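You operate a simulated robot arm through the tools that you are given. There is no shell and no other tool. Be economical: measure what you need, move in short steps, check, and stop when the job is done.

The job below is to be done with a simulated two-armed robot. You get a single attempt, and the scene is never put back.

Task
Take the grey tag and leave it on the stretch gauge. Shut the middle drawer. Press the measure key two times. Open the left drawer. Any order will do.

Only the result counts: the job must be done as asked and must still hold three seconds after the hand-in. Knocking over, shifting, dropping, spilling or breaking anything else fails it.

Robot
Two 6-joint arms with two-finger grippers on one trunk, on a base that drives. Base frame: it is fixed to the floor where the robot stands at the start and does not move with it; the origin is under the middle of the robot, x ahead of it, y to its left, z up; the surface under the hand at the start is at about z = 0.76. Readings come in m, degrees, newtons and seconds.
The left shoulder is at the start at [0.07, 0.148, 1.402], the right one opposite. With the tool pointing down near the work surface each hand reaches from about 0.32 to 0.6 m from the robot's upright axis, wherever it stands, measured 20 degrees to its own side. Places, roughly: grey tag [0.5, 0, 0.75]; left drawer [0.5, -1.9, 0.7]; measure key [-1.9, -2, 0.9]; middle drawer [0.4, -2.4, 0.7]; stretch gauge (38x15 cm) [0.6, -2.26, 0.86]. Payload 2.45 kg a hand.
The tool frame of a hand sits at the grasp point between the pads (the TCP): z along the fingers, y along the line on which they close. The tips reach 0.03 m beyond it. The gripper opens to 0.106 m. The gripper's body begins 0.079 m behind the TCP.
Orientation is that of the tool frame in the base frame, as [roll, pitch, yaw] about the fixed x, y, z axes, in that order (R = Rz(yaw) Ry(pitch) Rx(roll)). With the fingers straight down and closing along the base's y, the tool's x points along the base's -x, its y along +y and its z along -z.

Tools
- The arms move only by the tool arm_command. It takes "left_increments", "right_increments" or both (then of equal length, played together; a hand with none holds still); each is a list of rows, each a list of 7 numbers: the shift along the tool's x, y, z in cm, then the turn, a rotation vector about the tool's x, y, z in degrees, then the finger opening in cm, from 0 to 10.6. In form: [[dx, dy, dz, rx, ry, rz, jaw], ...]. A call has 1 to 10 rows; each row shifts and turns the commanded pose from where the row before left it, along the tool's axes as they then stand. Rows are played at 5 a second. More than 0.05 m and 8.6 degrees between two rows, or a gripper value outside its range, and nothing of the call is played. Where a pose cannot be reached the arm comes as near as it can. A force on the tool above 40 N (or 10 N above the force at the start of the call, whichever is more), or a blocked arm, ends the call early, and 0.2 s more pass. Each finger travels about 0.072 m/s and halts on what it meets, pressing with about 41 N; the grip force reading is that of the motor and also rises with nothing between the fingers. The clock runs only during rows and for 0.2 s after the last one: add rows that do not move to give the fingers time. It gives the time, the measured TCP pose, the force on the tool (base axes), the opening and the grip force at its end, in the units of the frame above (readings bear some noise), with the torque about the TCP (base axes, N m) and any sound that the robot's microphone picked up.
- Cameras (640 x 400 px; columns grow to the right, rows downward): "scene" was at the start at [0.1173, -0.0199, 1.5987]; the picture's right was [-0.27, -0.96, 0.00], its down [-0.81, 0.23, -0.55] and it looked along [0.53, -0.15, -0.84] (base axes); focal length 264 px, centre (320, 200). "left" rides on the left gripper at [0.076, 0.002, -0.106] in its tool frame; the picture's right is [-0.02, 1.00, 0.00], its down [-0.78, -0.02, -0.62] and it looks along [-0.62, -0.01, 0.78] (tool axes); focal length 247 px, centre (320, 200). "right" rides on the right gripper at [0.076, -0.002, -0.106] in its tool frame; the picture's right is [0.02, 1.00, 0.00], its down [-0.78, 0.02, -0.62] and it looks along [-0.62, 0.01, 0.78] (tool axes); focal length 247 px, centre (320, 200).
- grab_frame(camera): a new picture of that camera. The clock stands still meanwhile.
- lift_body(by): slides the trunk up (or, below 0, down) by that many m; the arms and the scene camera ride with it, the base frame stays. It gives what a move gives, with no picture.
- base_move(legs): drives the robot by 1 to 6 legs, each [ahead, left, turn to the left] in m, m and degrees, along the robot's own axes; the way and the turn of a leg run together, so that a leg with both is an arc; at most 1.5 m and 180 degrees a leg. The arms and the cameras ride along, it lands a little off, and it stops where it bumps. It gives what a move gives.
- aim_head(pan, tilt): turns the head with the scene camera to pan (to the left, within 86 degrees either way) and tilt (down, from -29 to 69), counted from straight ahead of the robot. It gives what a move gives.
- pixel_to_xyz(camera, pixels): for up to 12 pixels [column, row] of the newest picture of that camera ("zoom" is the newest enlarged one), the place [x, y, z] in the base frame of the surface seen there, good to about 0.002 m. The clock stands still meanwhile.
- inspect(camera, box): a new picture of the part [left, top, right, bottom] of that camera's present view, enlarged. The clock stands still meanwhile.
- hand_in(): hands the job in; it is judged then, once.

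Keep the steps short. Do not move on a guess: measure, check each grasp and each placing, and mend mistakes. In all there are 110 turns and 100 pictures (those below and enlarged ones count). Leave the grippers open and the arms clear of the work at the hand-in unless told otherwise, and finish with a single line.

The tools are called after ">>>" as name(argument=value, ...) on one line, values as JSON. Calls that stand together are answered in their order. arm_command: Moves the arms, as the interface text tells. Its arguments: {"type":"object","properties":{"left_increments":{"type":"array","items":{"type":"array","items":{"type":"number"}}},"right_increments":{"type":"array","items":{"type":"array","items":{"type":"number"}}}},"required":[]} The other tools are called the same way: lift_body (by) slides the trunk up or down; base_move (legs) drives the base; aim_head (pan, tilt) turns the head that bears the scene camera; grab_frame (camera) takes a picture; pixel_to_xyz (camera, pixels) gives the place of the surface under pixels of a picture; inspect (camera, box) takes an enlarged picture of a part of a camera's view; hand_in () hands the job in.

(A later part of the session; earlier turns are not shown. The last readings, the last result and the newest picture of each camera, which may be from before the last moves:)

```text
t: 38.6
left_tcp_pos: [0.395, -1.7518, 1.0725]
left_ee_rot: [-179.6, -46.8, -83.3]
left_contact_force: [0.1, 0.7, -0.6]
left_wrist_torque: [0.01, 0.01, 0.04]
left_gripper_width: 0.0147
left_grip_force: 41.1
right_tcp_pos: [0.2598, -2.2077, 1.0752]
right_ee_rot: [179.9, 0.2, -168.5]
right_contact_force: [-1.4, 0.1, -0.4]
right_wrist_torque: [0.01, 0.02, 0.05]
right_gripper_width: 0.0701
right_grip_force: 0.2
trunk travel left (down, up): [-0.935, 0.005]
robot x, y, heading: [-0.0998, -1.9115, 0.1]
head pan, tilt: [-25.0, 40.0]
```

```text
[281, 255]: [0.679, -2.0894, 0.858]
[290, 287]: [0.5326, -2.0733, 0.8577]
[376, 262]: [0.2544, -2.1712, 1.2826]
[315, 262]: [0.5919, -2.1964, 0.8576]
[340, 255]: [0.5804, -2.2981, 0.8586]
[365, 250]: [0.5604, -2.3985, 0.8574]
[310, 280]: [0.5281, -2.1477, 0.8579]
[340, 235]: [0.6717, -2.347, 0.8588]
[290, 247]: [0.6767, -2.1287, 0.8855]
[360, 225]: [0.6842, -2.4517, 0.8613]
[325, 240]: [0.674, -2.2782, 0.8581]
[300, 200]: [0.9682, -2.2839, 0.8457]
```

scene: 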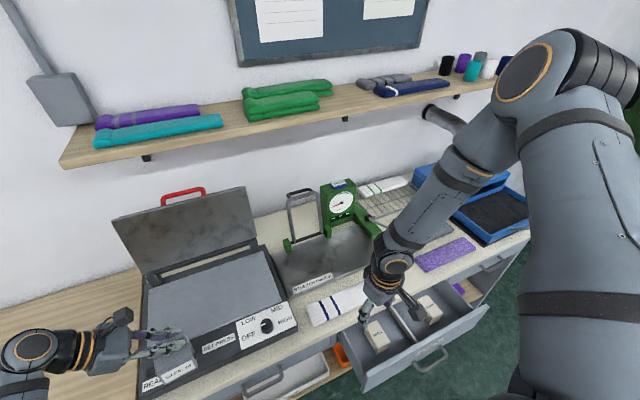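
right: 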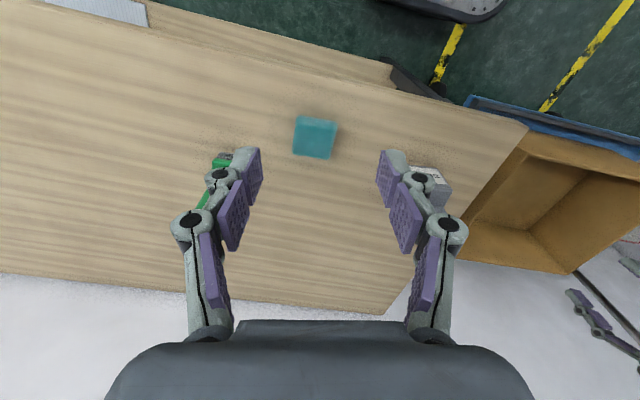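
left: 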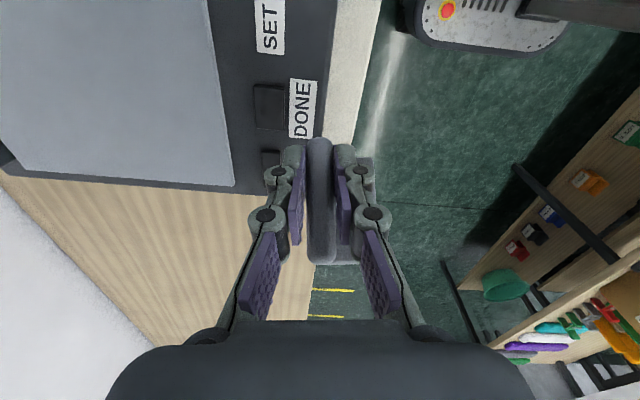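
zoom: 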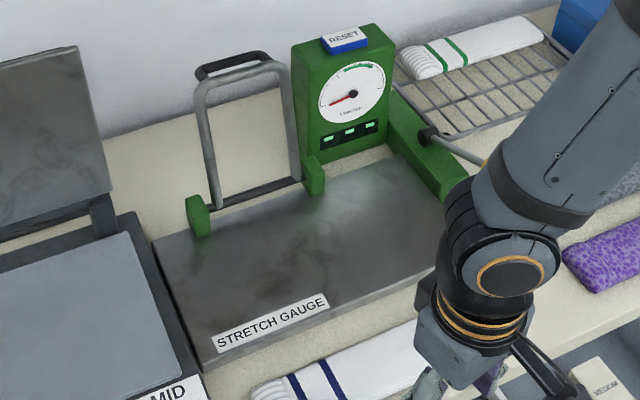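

Gauge plate: x 0.525–0.68, y -2.08…-2.45, top z 0.858. I'll level the tag by 5.5° more and view the drawer and robot base with the right camera.

>>> arm_command(left_increments=[[0, 0, 0, 0, 5.5, 0, 0.5], [0, 0, 0, 0, 0, 0, 0.5]])

>>> grab_frame(camera="right")

>>> pixel_to_xyz(camera="scene", pixels=[[365, 385], [490, 305], [430, 345], [360, 350], [435, 355], [340, 345], [395, 330], [262, 375]])

```text
t: 39.2
left_tcp_pos: [0.3945, -1.7515, 1.0719]
left_ee_rot: [-179.5, -52.2, -83.4]
left_contact_force: [-0.7, 0.1, -1.2]
left_wrist_torque: [-0.01, 0.0, 0.02]
left_gripper_width: 0.0146
left_grip_force: 40.5
right_tcp_pos: [0.2591, -2.2081, 1.0746]
right_ee_rot: [179.9, 0.1, -168.4]
right_contact_force: [0.0, -0.2, 0.8]
right_wrist_torque: [0.01, -0.01, 0.0]
right_gripper_width: 0.0699
right_grip_force: 0.0
trunk travel left (down, up): [-0.935, 0.005]
robot x, y, heading: [-0.0982, -1.9135, 0.2]
head pan, tilt: [-25.0, 40.0]
```

```text
70 pictures are left
```

right: 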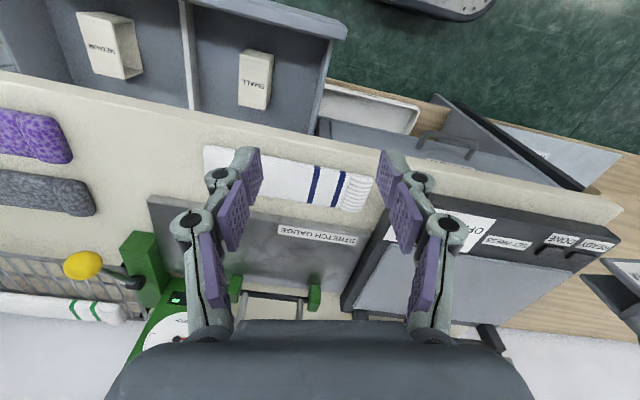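

```text
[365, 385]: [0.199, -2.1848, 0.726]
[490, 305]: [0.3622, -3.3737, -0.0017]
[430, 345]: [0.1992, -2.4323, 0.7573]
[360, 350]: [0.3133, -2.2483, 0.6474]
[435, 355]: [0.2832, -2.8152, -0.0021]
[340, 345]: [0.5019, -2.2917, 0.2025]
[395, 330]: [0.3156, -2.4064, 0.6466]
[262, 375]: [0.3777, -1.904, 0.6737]
```

I measure the robot's base front edge and the left drawer handle in the right picture.

>>> pixel_to_xyz(camera="right", pixels=[[440, 12], [490, 5], [400, 5], [450, 140], [418, 150], [470, 155], [345, 30], [340, 60], [470, 110], [560, 160], [620, 215], [330, 130]])

>>> inspect(camera="right", box=[320, 60, 640, 260])

```text
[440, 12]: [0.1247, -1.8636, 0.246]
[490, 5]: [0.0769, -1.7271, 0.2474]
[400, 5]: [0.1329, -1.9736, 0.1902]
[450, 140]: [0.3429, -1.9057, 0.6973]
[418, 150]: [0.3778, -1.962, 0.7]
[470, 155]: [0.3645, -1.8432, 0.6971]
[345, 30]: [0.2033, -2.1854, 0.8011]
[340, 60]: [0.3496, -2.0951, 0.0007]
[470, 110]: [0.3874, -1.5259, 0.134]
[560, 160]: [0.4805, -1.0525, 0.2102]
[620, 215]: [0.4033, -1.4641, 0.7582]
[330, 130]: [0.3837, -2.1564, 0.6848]
```

```text
2.00 times, centred on (480, 160) of right
```

zoom: 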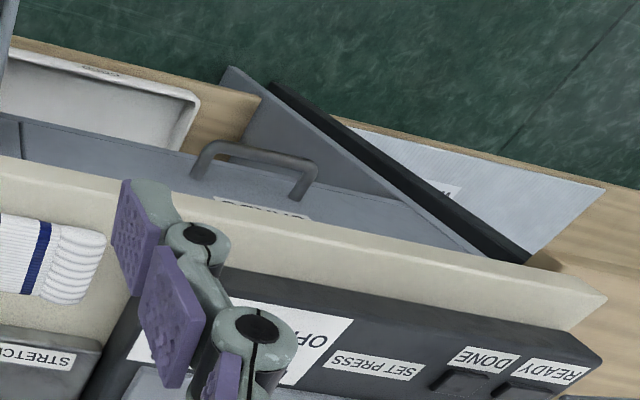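

Base front is 0.23 m ahead of the robot's centre at z<0.25, so it fits under the bench edge down to x≈0.1. I measure the press lid and tall things near the gauge before moving in.

>>> pixel_to_xyz(camera="scene", pixels=[[130, 220], [240, 195], [150, 270], [245, 240], [190, 196], [298, 195], [330, 190], [375, 225], [350, 185], [295, 245], [372, 262], [265, 325]])

>>> arm_command(right_increments=[[3, 0, -2, 0, 0, 0, 7], [3, 0, -2, 0, 0, 0, 7], [0, 0, 0, 0, 0, 0, 7]])

```text
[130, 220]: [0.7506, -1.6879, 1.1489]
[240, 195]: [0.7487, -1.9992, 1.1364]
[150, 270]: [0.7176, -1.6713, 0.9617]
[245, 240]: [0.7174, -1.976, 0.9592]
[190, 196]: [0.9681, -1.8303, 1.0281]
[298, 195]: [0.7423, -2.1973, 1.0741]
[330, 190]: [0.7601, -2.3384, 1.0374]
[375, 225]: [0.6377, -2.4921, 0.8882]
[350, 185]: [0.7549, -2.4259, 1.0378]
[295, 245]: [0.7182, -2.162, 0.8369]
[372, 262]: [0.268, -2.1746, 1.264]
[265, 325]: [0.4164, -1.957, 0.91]
```

```text
t: 40.0
left_tcp_pos: [0.3975, -1.7497, 1.0707]
left_ee_rot: [-179.8, -52.4, -83.0]
left_contact_force: [1.4, 0.9, 0.5]
left_wrist_torque: [-0.05, -0.03, -0.04]
left_gripper_width: 0.0148
left_grip_force: 40.8
right_tcp_pos: [0.2059, -2.2033, 1.1113]
right_ee_rot: [180.0, -0.1, -168.3]
right_contact_force: [1.1, 0.0, 0.2]
right_wrist_torque: [-0.04, 0.01, 0.0]
right_gripper_width: 0.07
right_grip_force: 0.2
right hand out of reach, approached as far as the arm can: row 2
trunk travel left (down, up): [-0.935, 0.005]
robot x, y, heading: [-0.1009, -1.9147, -0.0]
head pan, tilt: [-25.0, 40.0]
```

The lid is at x ≥0.72, out of the way. I strafe 0.31 m right, then 0.16 m forward.

>>> base_move(legs=[[0, -0.31, 0], [0.16, 0, 0]])

>>> grab_frame(camera="scene")

```text
t: 43.1
left_tcp_pos: [0.549, -2.056, 1.0741]
left_ee_rot: [-179.3, -52.1, -83.2]
left_contact_force: [0.0, 0.0, -0.5]
left_wrist_torque: [0.0, -0.01, 0.02]
left_gripper_width: 0.0149
left_grip_force: 40.6
right_tcp_pos: [0.362, -2.5102, 1.1128]
right_ee_rot: [179.8, 0.2, -168.0]
right_contact_force: [-0.6, 0.6, -1.0]
right_wrist_torque: [-0.02, -0.01, 0.01]
right_gripper_width: 0.0702
right_grip_force: 0.0
trunk travel left (down, up): [-0.935, 0.005]
robot x, y, heading: [0.0611, -2.2207, 0.4]
head pan, tilt: [-25.0, 40.0]
```

```text
68 pictures are left
```

scene: 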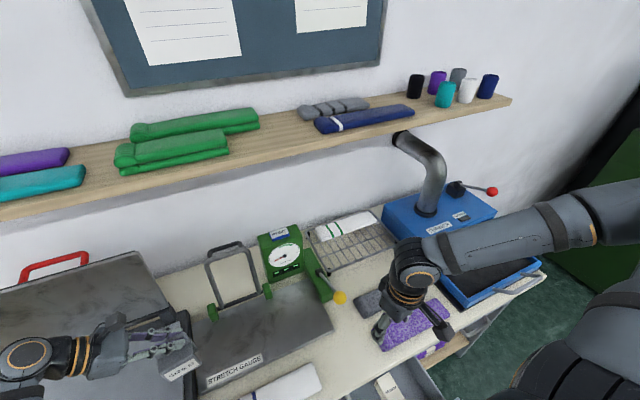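

I move the hand -y 0.14 and +x 0.046 at this height over the plate.

>>> arm_command(left_increments=[[2.23, -0.73, 2.85, 0, 0, 0, 0.5], [2.23, -0.73, 2.85, 0, 0, 0, 0.5], [2.23, -0.73, 2.85, 0, 0, 0, 0.5], [2.23, -0.73, 2.85, 0, 0, 0, 0.5], [0, 0, 0, 0, 0, 0, 0.5]])

>>> grab_frame(camera="scene")

```text
t: 44.3
left_tcp_pos: [0.6004, -2.1949, 1.0709]
left_ee_rot: [-179.5, -52.1, -83.1]
left_contact_force: [-0.2, -1.0, -0.5]
left_wrist_torque: [0.03, 0.0, 0.02]
left_gripper_width: 0.015
left_grip_force: 41.4
right_tcp_pos: [0.365, -2.5096, 1.1112]
right_ee_rot: [179.9, 0.1, -168.0]
right_contact_force: [0.0, 0.6, -0.6]
right_wrist_torque: [0.01, -0.02, 0.0]
right_gripper_width: 0.0703
right_grip_force: 0.0
trunk travel left (down, up): [-0.935, 0.005]
robot x, y, heading: [0.0647, -2.2173, 0.4]
head pan, tilt: [-25.0, 40.0]
```

```text
67 pictures are left
```

scene: 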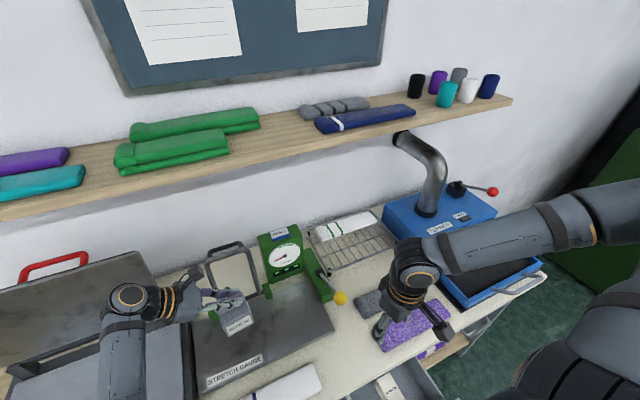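

The tag is over the plate. I zoom to measure its bottom edge.

>>> inspect(camera="scene", box=[170, 260, 290, 360])

>>> pixel_to_xyz(camera="zoom", pixels=[[300, 400], [420, 355], [360, 375], [340, 330], [400, 310], [285, 330], [400, 270], [330, 260], [420, 200]])

```text
4.00 times, centred on (230, 310) of scene
```

zoom: 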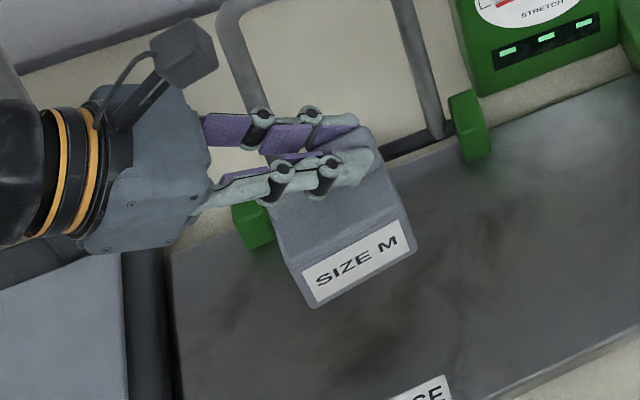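

```text
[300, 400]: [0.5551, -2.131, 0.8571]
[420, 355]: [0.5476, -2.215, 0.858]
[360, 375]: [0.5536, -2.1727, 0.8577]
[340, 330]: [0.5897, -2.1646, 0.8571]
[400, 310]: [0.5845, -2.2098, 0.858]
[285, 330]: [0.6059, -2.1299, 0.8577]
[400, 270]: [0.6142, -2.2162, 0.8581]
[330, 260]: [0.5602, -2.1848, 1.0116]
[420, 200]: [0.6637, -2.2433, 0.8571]
```

>>> pixel_to_xyz(camera="zoom", pixels=[[312, 300], [318, 303], [405, 250], [360, 280], [300, 262], [395, 222], [280, 215], [375, 140], [350, 130]])

```text
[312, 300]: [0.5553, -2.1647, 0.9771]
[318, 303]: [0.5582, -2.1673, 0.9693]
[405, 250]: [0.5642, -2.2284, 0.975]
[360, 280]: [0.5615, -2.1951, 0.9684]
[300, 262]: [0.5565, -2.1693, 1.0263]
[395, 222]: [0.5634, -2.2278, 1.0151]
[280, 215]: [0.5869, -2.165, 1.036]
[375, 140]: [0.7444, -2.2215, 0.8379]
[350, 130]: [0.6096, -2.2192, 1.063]
```

Bottom is at z≈0.967. Top label edge suggests the -y end is still a bit lower; I rotate 6° more and re-measure along the shelf.

>>> arm_command(left_increments=[[0, 0, 0, 0, 6, 0, 0.5], [0, 0, 0, 0, 0, 0, 0.5]])

>>> inspect(camera="scene", box=[200, 280, 290, 350])

>>> pixel_to_xyz(camera="zoom", pixels=[[190, 220], [220, 210], [250, 195], [280, 185], [160, 240], [180, 250], [310, 190], [200, 290], [280, 250], [170, 190], [260, 170], [240, 270]])

```text
t: 44.9
left_tcp_pos: [0.5999, -2.1963, 1.0724]
left_ee_rot: [-179.5, -58.2, -83.1]
left_contact_force: [-0.1, -0.7, -0.7]
left_wrist_torque: [-0.04, -0.06, -0.02]
left_gripper_width: 0.0148
left_grip_force: 40.5
right_tcp_pos: [0.3647, -2.5091, 1.1117]
right_ee_rot: [179.8, 0.0, -167.9]
right_contact_force: [-0.3, -0.2, -1.4]
right_wrist_torque: [0.03, -0.02, 0.0]
right_gripper_width: 0.0699
right_grip_force: 0.0
trunk travel left (down, up): [-0.935, 0.005]
robot x, y, heading: [0.064, -2.222, 0.2]
head pan, tilt: [-25.0, 40.0]
```

```text
5.71 times, centred on (245, 315) of scene
```

zoom: 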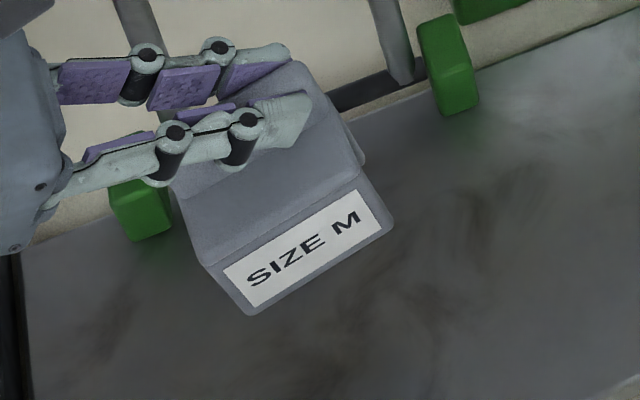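

```text
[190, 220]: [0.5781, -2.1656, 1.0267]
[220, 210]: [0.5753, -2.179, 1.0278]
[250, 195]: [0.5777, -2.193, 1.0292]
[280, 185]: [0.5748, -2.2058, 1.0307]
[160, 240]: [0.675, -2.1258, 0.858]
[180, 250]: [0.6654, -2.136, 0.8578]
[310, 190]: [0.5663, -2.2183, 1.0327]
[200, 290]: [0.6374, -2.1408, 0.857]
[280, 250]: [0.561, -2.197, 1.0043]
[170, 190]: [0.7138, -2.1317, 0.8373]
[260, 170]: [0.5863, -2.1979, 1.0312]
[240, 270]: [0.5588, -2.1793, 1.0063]
```

Now it's tilted 6° the other way, so it was level before. I turn back 6° and lower the trunk by 9 cm.

>>> arm_command(left_increments=[[0, 0, 0, 0, -6.3, 0, 0.5], [0, 0, 0, 0, 0, 0, 0.5]])

>>> lift_body(by=-0.09)

>>> inspect(camera="scene", box=[180, 250, 320, 350])

```text
t: 45.5
left_tcp_pos: [0.6003, -2.1955, 1.0737]
left_ee_rot: [-179.6, -51.8, -83.0]
left_contact_force: [-0.4, 0.7, -1.0]
left_wrist_torque: [-0.01, 0.01, -0.01]
left_gripper_width: 0.0149
left_grip_force: 41.0
right_tcp_pos: [0.364, -2.51, 1.1122]
right_ee_rot: [179.8, 0.1, -168.0]
right_contact_force: [0.3, -0.1, 0.7]
right_wrist_torque: [-0.02, 0.03, 0.03]
right_gripper_width: 0.0699
right_grip_force: 0.0
trunk travel left (down, up): [-0.935, 0.005]
robot x, y, heading: [0.0606, -2.2203, 0.4]
head pan, tilt: [-25.0, 40.0]
```

```text
t: 46.8
left_tcp_pos: [0.5997, -2.1951, 0.9832]
left_ee_rot: [-179.6, -51.9, -83.0]
left_contact_force: [-0.3, -0.1, -0.7]
left_wrist_torque: [0.0, -0.01, 0.0]
left_gripper_width: 0.015
left_grip_force: 41.2
right_tcp_pos: [0.3652, -2.5103, 1.0212]
right_ee_rot: [179.7, 0.2, -168.0]
right_contact_force: [0.4, 0.4, 0.2]
right_wrist_torque: [0.01, -0.02, 0.0]
right_gripper_width: 0.0699
right_grip_force: 0.1
trunk travel left (down, up): [-0.845, 0.095]
robot x, y, heading: [0.0592, -2.2183, 0.6]
head pan, tilt: [-25.0, 40.0]
```

```text
4.00 times, centred on (250, 300) of scene
```

zoom: 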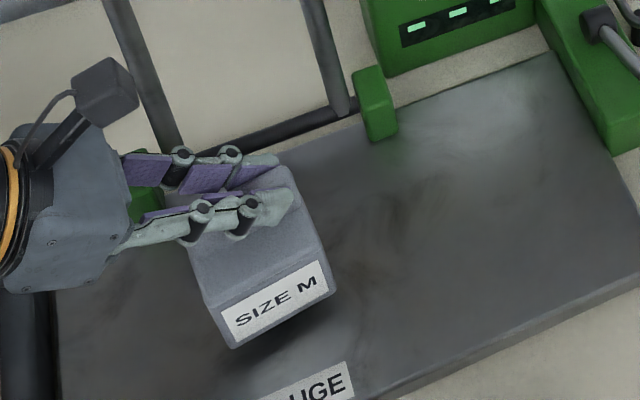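

I lower gently with the arm in 3 mm steps until it touches.

>>> arm_command(left_increments=[[-0.24, 0, 0.19, 0, 0, 0, 0.5], [-0.24, 0, 0.19, 0, 0, 0, 0.5], [-0.24, 0, 0.19, 0, 0, 0, 0.5], [-0.16, 0, 0.12, 0, 0, 0, 0.5]])

>>> inspect(camera="scene", box=[180, 250, 320, 350])

>>> pixel_to_xyz(camera="zoom", pixels=[[230, 265], [300, 240], [260, 255], [240, 330], [320, 290], [225, 345], [235, 348]])

```text
t: 47.8
left_tcp_pos: [0.5996, -2.1948, 0.9721]
left_ee_rot: [-179.5, -51.9, -83.0]
left_contact_force: [-0.2, 0.1, -0.4]
left_wrist_torque: [0.02, -0.01, -0.01]
left_gripper_width: 0.0149
left_grip_force: 40.9
right_tcp_pos: [0.3651, -2.5091, 1.0208]
right_ee_rot: [179.8, 0.2, -168.1]
right_contact_force: [0.8, -0.1, -0.4]
right_wrist_torque: [-0.02, 0.01, 0.02]
right_gripper_width: 0.0698
right_grip_force: 0.0
trunk travel left (down, up): [-0.845, 0.095]
robot x, y, heading: [0.0623, -2.2203, 0.2]
head pan, tilt: [-25.0, 40.0]
```

```text
4.00 times, centred on (250, 300) of scene
```

zoom: 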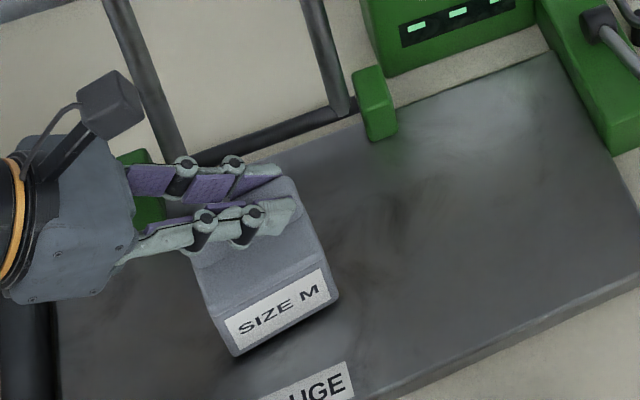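

```text
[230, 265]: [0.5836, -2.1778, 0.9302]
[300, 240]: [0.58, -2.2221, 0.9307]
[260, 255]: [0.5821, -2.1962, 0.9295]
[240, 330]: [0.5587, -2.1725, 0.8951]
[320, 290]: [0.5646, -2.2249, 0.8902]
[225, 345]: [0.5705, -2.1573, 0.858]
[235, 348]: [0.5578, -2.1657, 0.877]
```

Shelf at 0.930; it should seat at 0.925. I lower another 6 mm in small steps.

>>> arm_command(left_increments=[[-0.16, 0, 0.12, 0, 0, 0, 0.5], [-0.16, 0, 0.12, 0, 0, 0, 0.5], [-0.12, 0, 0.1, 0, 0, 0, 0.5], [0, 0, 0, 0, 0, 0, 0.5]])

```text
t: 48.8
left_tcp_pos: [0.6, -2.1947, 0.9656]
left_ee_rot: [-179.1, -52.0, -83.3]
left_contact_force: [2.2, 0.2, 14.9]
left_wrist_torque: [0.62, 0.13, -0.06]
left_gripper_width: 0.0148
left_grip_force: 40.5
right_tcp_pos: [0.3644, -2.5093, 1.0209]
right_ee_rot: [179.8, 0.2, -168.0]
right_contact_force: [0.0, 0.9, -0.9]
right_wrist_torque: [0.03, -0.01, 0.03]
right_gripper_width: 0.07
right_grip_force: 0.0
trunk travel left (down, up): [-0.845, 0.095]
robot x, y, heading: [0.0612, -2.2228, 0.1]
head pan, tilt: [-25.0, 40.0]
```

It's seated (15 N). I ease up 1 mm and open slowly.

>>> arm_command(left_increments=[[0.08, 0, -0.06, 0, 0, 0, 0.5], [0, 0, 0, 0, 0, 0, 2], [0, 0, 0, 0, 0, 0, 3.5], [0, 0, 0, 0, 0, 0, 3.5]])

>>> inspect(camera="scene", box=[180, 250, 320, 350])

```text
t: 49.8
left_tcp_pos: [0.6008, -2.1947, 0.9651]
left_ee_rot: [-179.7, -51.7, -82.9]
left_contact_force: [1.0, -1.0, -0.1]
left_wrist_torque: [0.03, -0.02, 0.0]
left_gripper_width: 0.0351
left_grip_force: 0.1
right_tcp_pos: [0.3653, -2.5095, 1.021]
right_ee_rot: [179.8, 0.2, -168.0]
right_contact_force: [-0.5, 0.2, 0.8]
right_wrist_torque: [0.02, -0.02, 0.02]
right_gripper_width: 0.0698
right_grip_force: 0.1
trunk travel left (down, up): [-0.845, 0.095]
robot x, y, heading: [0.0589, -2.2208, 0.4]
head pan, tilt: [-25.0, 40.0]
```

```text
4.00 times, centred on (250, 300) of scene
```

zoom: 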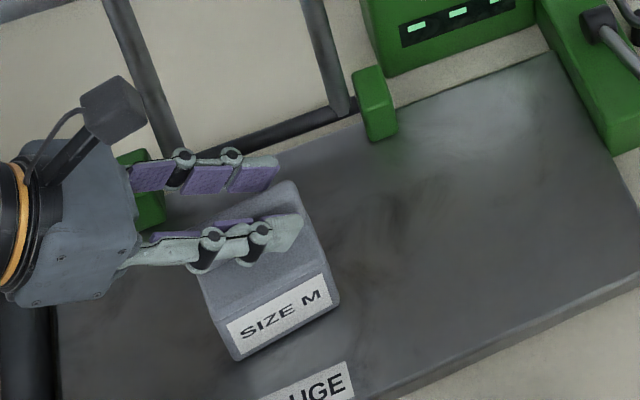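

Released and standing. I retreat along the fingers and up.

>>> arm_command(left_increments=[[0, 0, -2, 0, 0, 0, 3.5], [1, 0, -3, 0, 0, 0, 3.5], [1.5, 0, -3.5, 0, 0, 0, 3.5], [2.5, 0, -2, 0, 0, 0, 3.5], [3, 0, -2, 0, 0, 0, 3.5], [0, 0, 0, 0, 0, 0, 3.5]])

>>> grab_frame(camera="scene")

```text
t: 51.1
left_tcp_pos: [0.5934, -2.1454, 1.1074]
left_ee_rot: [-179.6, -51.9, -82.9]
left_contact_force: [0.3, 0.8, 0.7]
left_wrist_torque: [0.01, 0.01, -0.02]
left_gripper_width: 0.0347
left_grip_force: 0.0
right_tcp_pos: [0.3652, -2.5095, 1.0207]
right_ee_rot: [179.9, 0.0, -168.1]
right_contact_force: [0.6, -0.6, 0.9]
right_wrist_torque: [0.03, 0.01, 0.01]
right_gripper_width: 0.0699
right_grip_force: 0.1
trunk travel left (down, up): [-0.845, 0.095]
robot x, y, heading: [0.0623, -2.2229, 0.2]
head pan, tilt: [-25.0, 40.0]
```

```text
61 pictures are left
```

scene: 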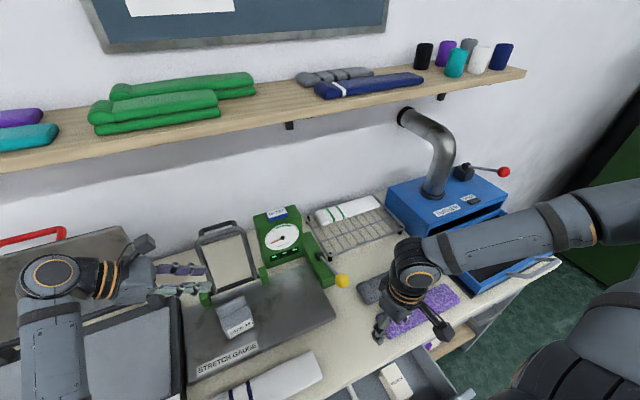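

The tag stands on the gauge. Next the drawers. I back off 0.26 m so the arms are clear of the bench, then look at the space behind/left of me.

>>> base_move(legs=[[-0.2, 0, 0]])

>>> aim_head(pan=86, tilt=50)

>>> grab_frame(camera="scene")

>>> aim_head(pan=-86, tilt=30)

>>> grab_frame(camera="scene")

```text
t: 52.8
left_tcp_pos: [0.395, -2.1473, 1.1057]
left_ee_rot: [-179.8, -51.9, -82.7]
left_contact_force: [0.2, 0.2, 0.1]
left_wrist_torque: [0.0, 0.0, 0.01]
left_gripper_width: 0.0351
left_grip_force: 0.1
right_tcp_pos: [0.1664, -2.5117, 1.0198]
right_ee_rot: [179.7, 0.0, -168.1]
right_contact_force: [0.2, 0.0, 1.1]
right_wrist_torque: [0.02, -0.02, -0.05]
right_gripper_width: 0.0699
right_grip_force: 0.1
trunk travel left (down, up): [-0.845, 0.095]
robot x, y, heading: [-0.14, -2.2236, 0.5]
head pan, tilt: [-25.0, 40.0]
```

```text
t: 54.6
left_tcp_pos: [0.3921, -2.1468, 1.1072]
left_ee_rot: [-179.7, -51.8, -82.8]
left_contact_force: [-0.5, -0.8, 0.4]
left_wrist_torque: [-0.01, 0.01, -0.02]
left_gripper_width: 0.035
left_grip_force: 0.1
right_tcp_pos: [0.1644, -2.5109, 1.0216]
right_ee_rot: [179.8, 0.0, -167.9]
right_contact_force: [0.2, 0.3, -0.2]
right_wrist_torque: [-0.01, 0.01, -0.01]
right_gripper_width: 0.0701
right_grip_force: 0.0
trunk travel left (down, up): [-0.845, 0.095]
robot x, y, heading: [-0.1423, -2.2237, 0.5]
head pan, tilt: [85.9, 50.0]
```

```text
60 pictures are left
```

scene: 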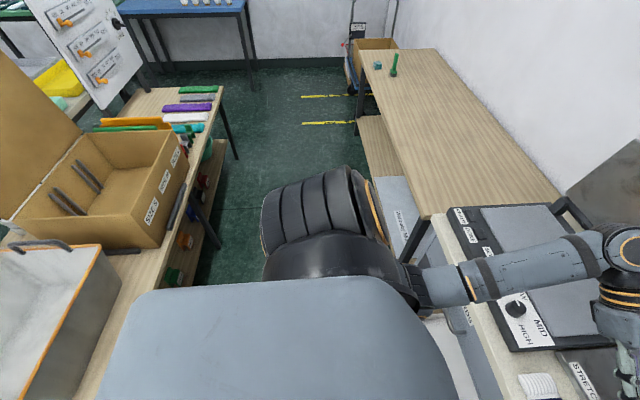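

```text
t: 57.2
left_tcp_pos: [0.3916, -2.1475, 1.1065]
left_ee_rot: [-179.7, -51.9, -82.9]
left_contact_force: [0.2, 0.0, 0.3]
left_wrist_torque: [-0.01, -0.05, 0.02]
left_gripper_width: 0.0351
left_grip_force: 0.2
right_tcp_pos: [0.1658, -2.5101, 1.0213]
right_ee_rot: [179.7, 0.1, -167.9]
right_contact_force: [-0.2, -0.1, -0.2]
right_wrist_torque: [0.01, -0.02, -0.02]
right_gripper_width: 0.0699
right_grip_force: 0.1
trunk travel left (down, up): [-0.845, 0.095]
robot x, y, heading: [-0.1377, -2.2247, 0.3]
head pan, tilt: [-85.9, 30.0]
```

```text
59 pictures are left
```

scene: 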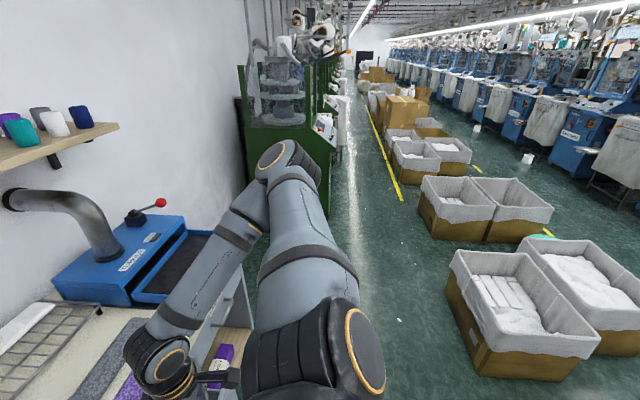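

I measure the floor boxes near me, and start untilting the left hand (back to fingers-down).

>>> pixel_to_xyz(camera="scene", pixels=[[490, 375], [450, 260], [420, 195], [600, 355], [320, 190]])

>>> arm_command(left_increments=[[0, 0, 0, 0, -7.4, 0, 2], [0, 0, 0, 0, -7.4, 0, 2], [0, 0, 0, 0, -7.4, 0, 2], [0, 0, 0, 0, -7.4, 0, 2], [0, 0, 0, 0, -7.4, 0, 2], [0, 0, 0, 0, -7.4, 0, 2], [0, 0, 0, 0, -7.4, 0, 2], [0, 0, 0, 0, 0, 3.5, 0], [0, 0, 0, 0, 0, 3.5, 0]])

```text
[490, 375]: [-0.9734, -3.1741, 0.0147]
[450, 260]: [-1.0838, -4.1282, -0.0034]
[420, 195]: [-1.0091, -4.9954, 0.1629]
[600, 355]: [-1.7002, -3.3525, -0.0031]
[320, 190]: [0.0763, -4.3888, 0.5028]
```

```text
t: 59.4
left_tcp_pos: [0.4322, -2.1106, 1.0624]
left_ee_rot: [-179.4, 3.6, -86.7]
left_contact_force: [-0.2, 0.4, -0.4]
left_wrist_torque: [0.03, -0.02, 0.0]
left_gripper_width: 0.0
left_grip_force: 28.4
left hand out of reach, approached as far as the arm can: row 3, 4, 5, 6
right_tcp_pos: [0.1657, -2.5106, 1.0222]
right_ee_rot: [179.9, 0.2, -168.1]
right_contact_force: [-0.8, -0.4, 0.6]
right_wrist_torque: [0.0, 0.01, -0.04]
right_gripper_width: 0.0701
right_grip_force: 0.0
trunk travel left (down, up): [-0.845, 0.095]
robot x, y, heading: [-0.1408, -2.2205, 0.5]
head pan, tilt: [-85.9, 30.0]
stopped in row 9 (left hand): the arm was blocked; the commanded pose is now the measured one
```

The hand is fingers-down, closed. I strafe right 0.31 m and back 0.28 m, so the hand is in front of the open middle drawer, then look.

>>> base_move(legs=[[0, -0.31, 0], [-0.28, 0, 0]])

>>> aim_head(pan=0, tilt=50)

>>> grab_frame(camera="scene")

```text
t: 63.1
left_tcp_pos: [0.1532, -2.4219, 1.061]
left_ee_rot: [-179.5, 3.8, -86.6]
left_contact_force: [-0.2, 0.5, 0.4]
left_wrist_torque: [0.01, 0.0, 0.01]
left_gripper_width: 0.0
left_grip_force: 28.2
right_tcp_pos: [-0.1125, -2.8225, 1.0199]
right_ee_rot: [179.8, -0.1, -167.9]
right_contact_force: [-0.6, 0.2, -0.5]
right_wrist_torque: [0.03, 0.0, -0.03]
right_gripper_width: 0.0701
right_grip_force: 0.0
trunk travel left (down, up): [-0.845, 0.095]
robot x, y, heading: [-0.4199, -2.531, 0.6]
head pan, tilt: [-85.9, 30.0]
```

```text
t: 64.7
left_tcp_pos: [0.1513, -2.4228, 1.0633]
left_ee_rot: [-179.4, 3.8, -86.6]
left_contact_force: [0.1, 0.3, 0.0]
left_wrist_torque: [0.0, 0.02, 0.01]
left_gripper_width: 0.0001
left_grip_force: 28.8
right_tcp_pos: [-0.1148, -2.8224, 1.0207]
right_ee_rot: [179.8, 0.1, -168.0]
right_contact_force: [-0.8, -0.8, 0.2]
right_wrist_torque: [-0.02, 0.0, 0.01]
right_gripper_width: 0.0698
right_grip_force: 0.0
trunk travel left (down, up): [-0.845, 0.095]
robot x, y, heading: [-0.4189, -2.5336, 0.8]
head pan, tilt: [0.0, 50.0]
```

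```text
58 pictures are left
```

scene: 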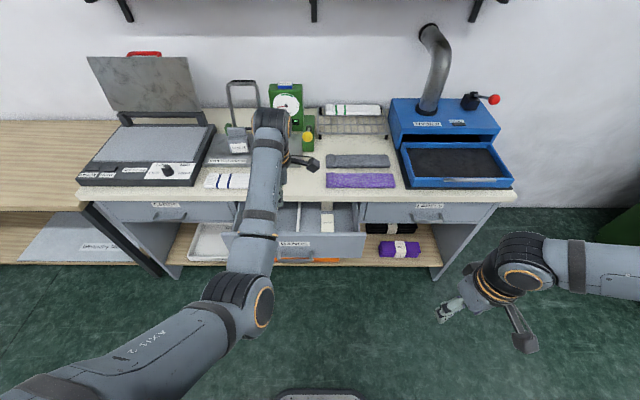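

A good overview: left, middle (open), right drawers. I zoom on left drawer and middle drawer fronts and measure.

>>> inspect(camera="scene", box=[80, 170, 260, 290])

>>> pixel_to_xyz(camera="zoom", pixels=[[250, 170], [320, 180], [385, 170], [320, 150], [320, 120], [280, 170], [150, 60], [300, 80], [200, 200], [180, 130], [510, 230], [520, 290]])

>>> inspect(camera="scene", box=[210, 190, 390, 290])

>>> pixel_to_xyz(camera="zoom", pixels=[[50, 170], [50, 220], [530, 160], [530, 220], [400, 190], [300, 250], [400, 255], [460, 255], [430, 240], [350, 155]])

```text
3.33 times, centred on (170, 230) of scene
```

zoom: 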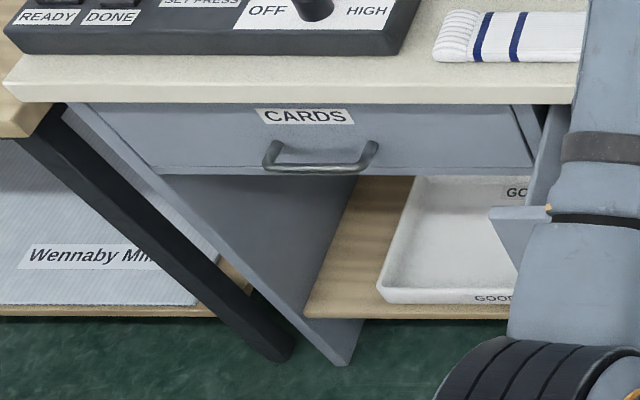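

```text
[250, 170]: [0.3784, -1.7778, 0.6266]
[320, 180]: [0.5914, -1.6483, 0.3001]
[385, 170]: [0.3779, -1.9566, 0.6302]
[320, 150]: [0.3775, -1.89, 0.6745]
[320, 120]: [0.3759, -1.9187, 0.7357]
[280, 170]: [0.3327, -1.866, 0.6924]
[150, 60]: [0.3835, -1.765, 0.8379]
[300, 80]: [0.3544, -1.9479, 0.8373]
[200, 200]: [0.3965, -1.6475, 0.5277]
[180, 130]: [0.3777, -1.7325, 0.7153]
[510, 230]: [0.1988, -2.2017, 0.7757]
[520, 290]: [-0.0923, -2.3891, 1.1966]
```

```text
3.56 times, centred on (300, 240) of scene
```

zoom: 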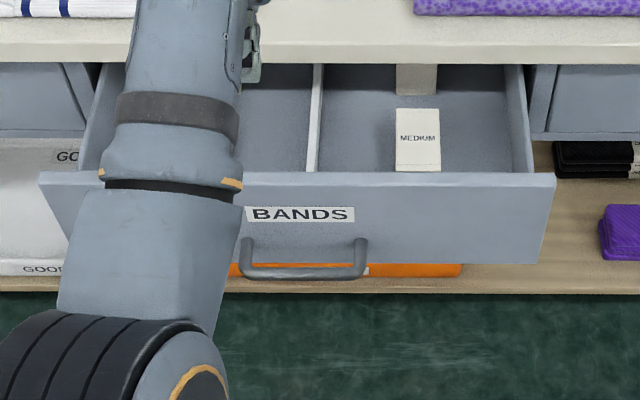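

```text
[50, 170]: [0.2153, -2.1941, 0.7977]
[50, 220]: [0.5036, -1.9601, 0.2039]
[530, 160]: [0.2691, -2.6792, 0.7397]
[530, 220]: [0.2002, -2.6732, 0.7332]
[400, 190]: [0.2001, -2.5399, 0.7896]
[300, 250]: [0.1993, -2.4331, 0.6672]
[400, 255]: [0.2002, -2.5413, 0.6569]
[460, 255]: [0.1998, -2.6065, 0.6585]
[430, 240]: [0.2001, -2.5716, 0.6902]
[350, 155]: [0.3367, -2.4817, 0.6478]
```

Middle drawer: front x=0.200, z 0.64–0.80, centre y≈-2.435; handle bar at z≈0.69. Plan: hand at yaw 180 (thin side toward the bench), push the bar by driving. I turn the hand and back up 6 cm.

>>> arm_command(left_increments=[[0, 0, 0, 0, 0, 8.5, 0], [0, 0, 0, 0, 0, 8.5, 0], [0, 0, 0, 0, 0, 8.5, 0], [0, 0, 0, 0, 0, 8.5, 0], [0, 0, 0, 0, 0, 8.5, 0], [0, 0, 0, 0, 0, 8.5, 0], [0, 0, 0, 0, 0, 8.5, 0], [0, 0, 0, 0, 0, 8.5, 0], [0, 0, 0, 0, 0, 8.5, 0], [0, 0, 0, 0, 0, 8.5, 0]])

>>> base_move(legs=[[-0.06, 0, 0]])

```text
t: 66.9
left_tcp_pos: [0.151, -2.4231, 1.0628]
left_ee_rot: [176.3, 0.8, -171.8]
left_contact_force: [0.0, 0.0, 0.2]
left_wrist_torque: [-0.02, 0.01, 0.02]
left_gripper_width: 0.0001
left_grip_force: 28.6
right_tcp_pos: [-0.1139, -2.8224, 1.0208]
right_ee_rot: [179.8, 0.1, -168.0]
right_contact_force: [0.4, 0.3, -0.3]
right_wrist_torque: [-0.04, 0.01, -0.03]
right_gripper_width: 0.0702
right_grip_force: 0.1
trunk travel left (down, up): [-0.845, 0.095]
robot x, y, heading: [-0.4159, -2.5344, 0.3]
head pan, tilt: [0.0, 50.0]
```

```text
t: 67.9
left_tcp_pos: [0.0982, -2.4229, 1.0591]
left_ee_rot: [176.3, 0.6, -171.8]
left_contact_force: [0.7, 0.0, -0.6]
left_wrist_torque: [-0.02, 0.06, 0.0]
left_gripper_width: 0.0002
left_grip_force: 28.6
right_tcp_pos: [-0.1686, -2.8229, 1.018]
right_ee_rot: [179.8, -0.2, -168.0]
right_contact_force: [0.2, 0.5, -1.3]
right_wrist_torque: [-0.03, 0.1, -0.02]
right_gripper_width: 0.0698
right_grip_force: 0.1
trunk travel left (down, up): [-0.845, 0.095]
robot x, y, heading: [-0.4782, -2.5376, 0.1]
head pan, tilt: [0.0, 50.0]
```

I finish the yaw and lower the trunk 0.36 m so the fingertips stand in front of the handle bar.

>>> arm_command(left_increments=[[0, 1.2, 0, 0, 0, 8, 0], [0, 0, 0, 0, 0, 0, 0]])

>>> lift_body(by=-0.36)

>>> grab_frame(camera="left")

>>> grab_frame(camera="scene")

```text
t: 68.5
left_tcp_pos: [0.0939, -2.4124, 1.0579]
left_ee_rot: [176.2, 0.3, -179.9]
left_contact_force: [0.5, -0.2, -1.2]
left_wrist_torque: [-0.01, 0.03, -0.01]
left_gripper_width: 0.0
left_grip_force: 29.4
left hand out of reach, approached as far as the arm can: row 1
right_tcp_pos: [-0.1719, -2.8226, 1.02]
right_ee_rot: [179.8, 0.0, -168.1]
right_contact_force: [0.4, 0.2, -0.6]
right_wrist_torque: [0.01, 0.05, -0.01]
right_gripper_width: 0.0698
right_grip_force: 0.0
trunk travel left (down, up): [-0.845, 0.095]
robot x, y, heading: [-0.4793, -2.5328, 0.4]
head pan, tilt: [0.0, 50.0]
```

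```text
t: 72.0
left_tcp_pos: [0.092, -2.4122, 0.7]
left_ee_rot: [176.2, 0.5, -179.9]
left_contact_force: [0.8, -1.1, -0.3]
left_wrist_torque: [0.03, -0.01, -0.01]
left_gripper_width: 0.0
left_grip_force: 29.2
right_tcp_pos: [-0.1737, -2.8231, 0.6615]
right_ee_rot: [179.8, 0.1, -167.9]
right_contact_force: [0.1, 0.1, -1.1]
right_wrist_torque: [-0.01, 0.02, -0.01]
right_gripper_width: 0.0696
right_grip_force: 0.0
trunk travel left (down, up): [-0.485, 0.455]
robot x, y, heading: [-0.4792, -2.53, 0.6]
head pan, tilt: [0.0, 50.0]
```

```text
55 pictures are left
```

left: 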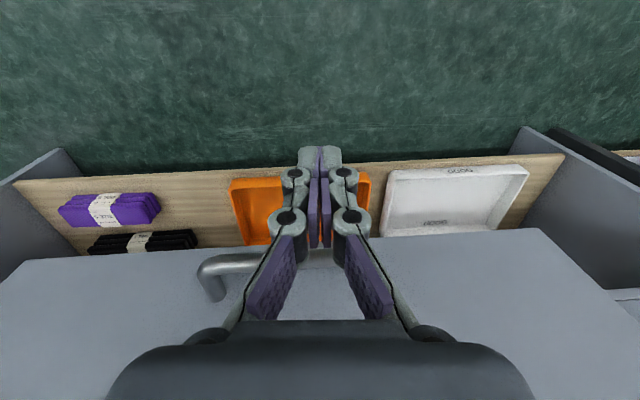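

```text
54 pictures are left
```

scene: 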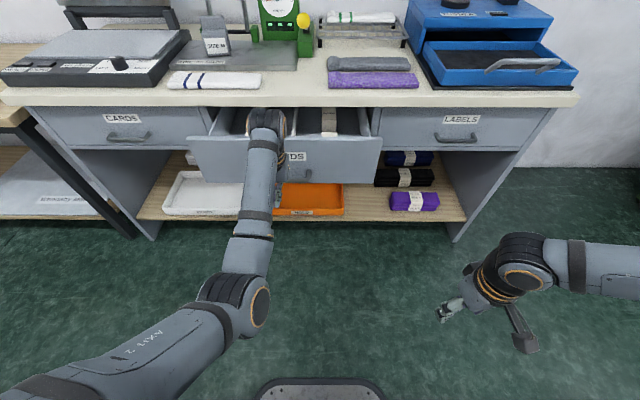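

Fingers are in front of the bar (left picture col 320; bar spans ~200–340). I strafe 2.5 cm right, then drive forward 0.18 m.

>>> base_move(legs=[[0, -0.025, 0], [0.18, 0, 0]])

>>> grab_frame(camera="scene")

>>> pixel_to_xyz(camera="scene", pixels=[[380, 140], [360, 155], [210, 150], [350, 150]])

```text
t: 73.9
left_tcp_pos: [0.2751, -2.4379, 0.6993]
left_ee_rot: [176.2, 0.4, -179.9]
left_contact_force: [0.4, -0.2, -0.2]
left_wrist_torque: [-0.02, -0.01, 0.03]
left_gripper_width: 0.0
left_grip_force: 28.4
right_tcp_pos: [0.0081, -2.8467, 0.6602]
right_ee_rot: [179.8, 0.1, -168.1]
right_contact_force: [-0.2, 0.6, 0.6]
right_wrist_torque: [0.0, 0.0, -0.02]
right_gripper_width: 0.0701
right_grip_force: 0.1
trunk travel left (down, up): [-0.485, 0.455]
robot x, y, heading: [-0.2947, -2.5611, 0.5]
head pan, tilt: [0.0, 50.0]
```

```text
53 pictures are left
```

scene: 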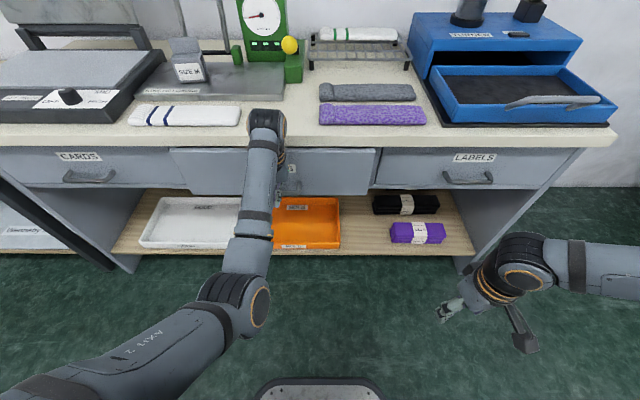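

```text
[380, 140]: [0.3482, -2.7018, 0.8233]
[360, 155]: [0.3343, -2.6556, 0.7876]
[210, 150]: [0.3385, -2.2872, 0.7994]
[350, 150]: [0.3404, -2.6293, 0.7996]
```

The drawer front moved to x≈0.336; 4.2 cm remain. I drive 0.042 m more.

>>> base_move(legs=[[0.042, 0, 0]])

>>> inspect(camera="scene", box=[0, 100, 600, 300])

>>> pixel_to_xyz(camera="scene", pixels=[[360, 155], [330, 155], [200, 155], [85, 165], [470, 165], [350, 165], [200, 165]])

```text
t: 74.8
left_tcp_pos: [0.3016, -2.4384, 0.7024]
left_ee_rot: [176.4, -0.4, -179.8]
left_contact_force: [-11.6, 0.9, 5.5]
left_wrist_torque: [-0.24, -1.62, -0.23]
left_gripper_width: 0.0
left_grip_force: 28.5
right_tcp_pos: [0.0409, -2.8468, 0.6626]
right_ee_rot: [179.9, 0.3, -168.0]
right_contact_force: [-0.5, 0.1, -0.1]
right_wrist_torque: [0.04, -0.02, 0.02]
right_gripper_width: 0.0699
right_grip_force: 0.1
trunk travel left (down, up): [-0.485, 0.455]
robot x, y, heading: [-0.2642, -2.5557, 0.6]
head pan, tilt: [0.0, 50.0]
stopped in leg 1: the force on the tool passed its limit at 186 N (the readings are from after the stop); the commanded pose is now the measured one
```

```text
1.07 times, centred on (300, 200) of scene (not enlarged: the box is as wide or as high as the picture)
```

zoom: 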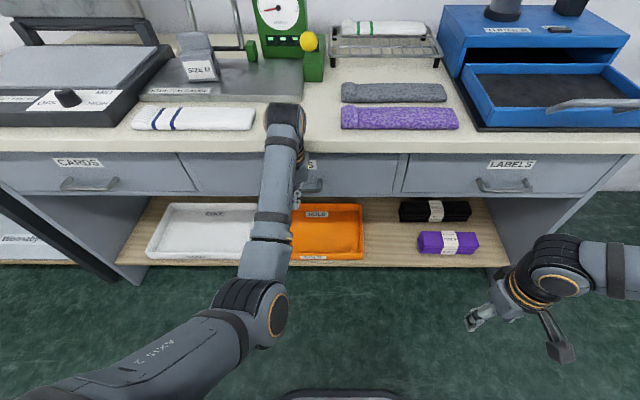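

```text
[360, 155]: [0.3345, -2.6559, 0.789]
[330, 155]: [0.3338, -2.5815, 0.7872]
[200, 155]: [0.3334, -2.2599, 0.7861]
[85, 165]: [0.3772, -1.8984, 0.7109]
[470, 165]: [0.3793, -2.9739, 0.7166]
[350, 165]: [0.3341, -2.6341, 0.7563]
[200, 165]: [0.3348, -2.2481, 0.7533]
```

A hard stop came: it may be closed. I measure drawer fronts in this newest picture.

>>> pixel_to_xyz(camera="zoom", pixels=[[380, 170], [350, 165], [220, 170], [130, 170], [440, 175], [380, 190], [215, 190], [150, 185]])

>>> inspect(camera="scene", box=[150, 120, 420, 220])

```text
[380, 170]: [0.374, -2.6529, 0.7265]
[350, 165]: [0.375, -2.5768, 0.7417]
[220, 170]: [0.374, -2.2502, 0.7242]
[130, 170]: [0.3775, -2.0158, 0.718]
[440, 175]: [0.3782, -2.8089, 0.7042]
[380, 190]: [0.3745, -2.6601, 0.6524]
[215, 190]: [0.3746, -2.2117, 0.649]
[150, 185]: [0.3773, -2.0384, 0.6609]
```

```text
2.37 times, centred on (285, 170) of scene
```

zoom: 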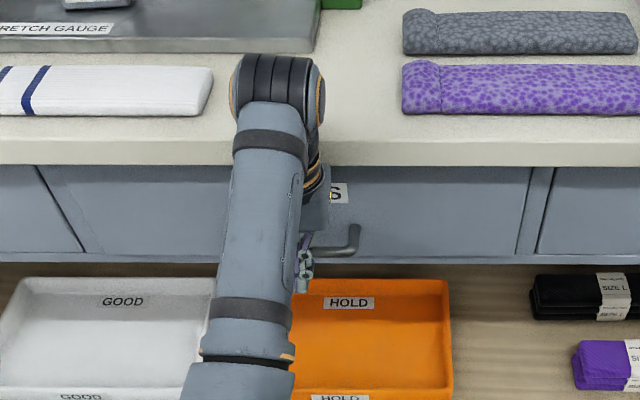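

The middle drawer is at 0.3745 versus neighbours 0.3778 — 3 mm short. I push gently with the arm.

>>> arm_command(left_increments=[[-0.3, 0, 0, 0, 0, 0, 0], [-0.4, 0, 0, 0, 0, 0, 0], [0, 0, 0, 0, 0, 0, 0]])

>>> inspect(camera="scene", box=[150, 120, 420, 220])

>>> pixel_to_xyz(camera="zoom", pixels=[[450, 200], [480, 230], [150, 200], [120, 220], [20, 220], [600, 220], [205, 75], [130, 30]])

```text
t: 75.4
left_tcp_pos: [0.3005, -2.4382, 0.703]
left_ee_rot: [176.4, -0.7, -179.7]
left_contact_force: [-32.2, 2.8, 11.8]
left_wrist_torque: [-0.64, -4.56, -0.49]
left_gripper_width: 0.0001
left_grip_force: 28.1
right_tcp_pos: [0.0381, -2.8467, 0.6632]
right_ee_rot: [179.9, 0.4, -168.0]
right_contact_force: [-0.1, 0.4, -0.1]
right_wrist_torque: [-0.01, -0.01, 0.01]
right_gripper_width: 0.0698
right_grip_force: 0.0
trunk travel left (down, up): [-0.485, 0.455]
robot x, y, heading: [-0.265, -2.5565, 0.2]
head pan, tilt: [0.0, 50.0]
stopped in row 2 (left hand): the force on the tool passed its limit at 50 N (the readings are from after the stop); the commanded pose is now the measured one
```

```text
2.37 times, centred on (285, 170) of scene
```

zoom: 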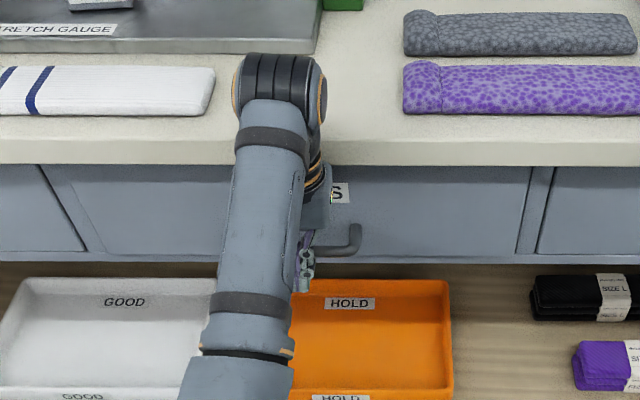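

```text
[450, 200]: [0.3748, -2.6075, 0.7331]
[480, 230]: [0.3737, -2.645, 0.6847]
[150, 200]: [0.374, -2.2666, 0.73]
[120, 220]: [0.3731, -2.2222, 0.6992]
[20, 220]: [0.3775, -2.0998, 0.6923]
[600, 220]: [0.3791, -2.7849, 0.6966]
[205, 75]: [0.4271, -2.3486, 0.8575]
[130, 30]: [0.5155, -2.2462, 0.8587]
```

The torque shows the contact is 0.14 m above the TCP: the wrist touches the bench edge, not the drawer stop. I back off 3 cm, tilt the fingers 24° forward, and try again.

>>> base_move(legs=[[-0.03, 0, 0]])

>>> arm_command(left_increments=[[0, 0, 0, 0, -8, 0, 0], [0, 0, 0, 0, -8, 0, 0], [0, 0, 0, 0, -8, 0, 0], [0, 0, 0, 0, 0, 0, 0]])

>>> grab_frame(camera="left")

```text
t: 76.2
left_tcp_pos: [0.2763, -2.4392, 0.6977]
left_ee_rot: [176.4, -1.1, -179.7]
left_contact_force: [-0.2, -0.2, 0.3]
left_wrist_torque: [0.0, -0.03, 0.0]
left_gripper_width: 0.0001
left_grip_force: 28.7
right_tcp_pos: [0.0131, -2.8477, 0.6606]
right_ee_rot: [179.8, 0.1, -168.0]
right_contact_force: [-0.2, -0.3, -0.1]
right_wrist_torque: [0.02, 0.01, 0.01]
right_gripper_width: 0.0698
right_grip_force: 0.0
trunk travel left (down, up): [-0.485, 0.455]
robot x, y, heading: [-0.293, -2.5581, 0.7]
head pan, tilt: [0.0, 50.0]
```

```text
t: 77.0
left_tcp_pos: [0.2972, -2.3526, 0.7174]
left_ee_rot: [166.2, 23.8, 178.9]
left_contact_force: [-0.1, 0.0, 0.8]
left_wrist_torque: [0.0, 0.01, 0.0]
left_gripper_width: 0.0002
left_grip_force: 28.7
left hand out of reach, approached as far as the arm can: row 3
right_tcp_pos: [0.0139, -2.8461, 0.6609]
right_ee_rot: [179.9, 0.1, -168.0]
right_contact_force: [-1.2, -0.5, 0.4]
right_wrist_torque: [-0.03, 0.01, 0.01]
right_gripper_width: 0.0698
right_grip_force: 0.0
trunk travel left (down, up): [-0.485, 0.455]
robot x, y, heading: [-0.2899, -2.5614, 0.6]
head pan, tilt: [0.0, 50.0]
stopped in row 3 (left hand): the arm was blocked; the commanded pose is now the measured one
```

```text
49 pictures are left
```

left: 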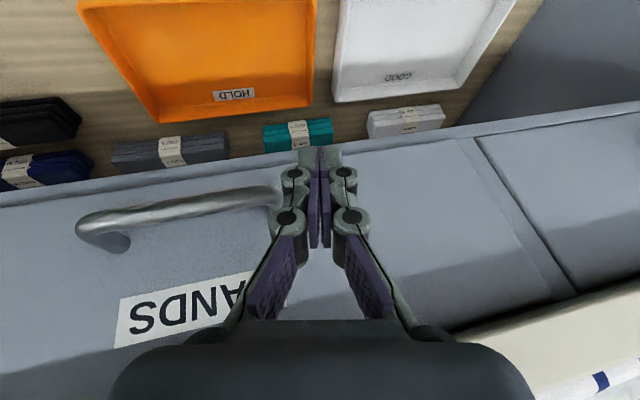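

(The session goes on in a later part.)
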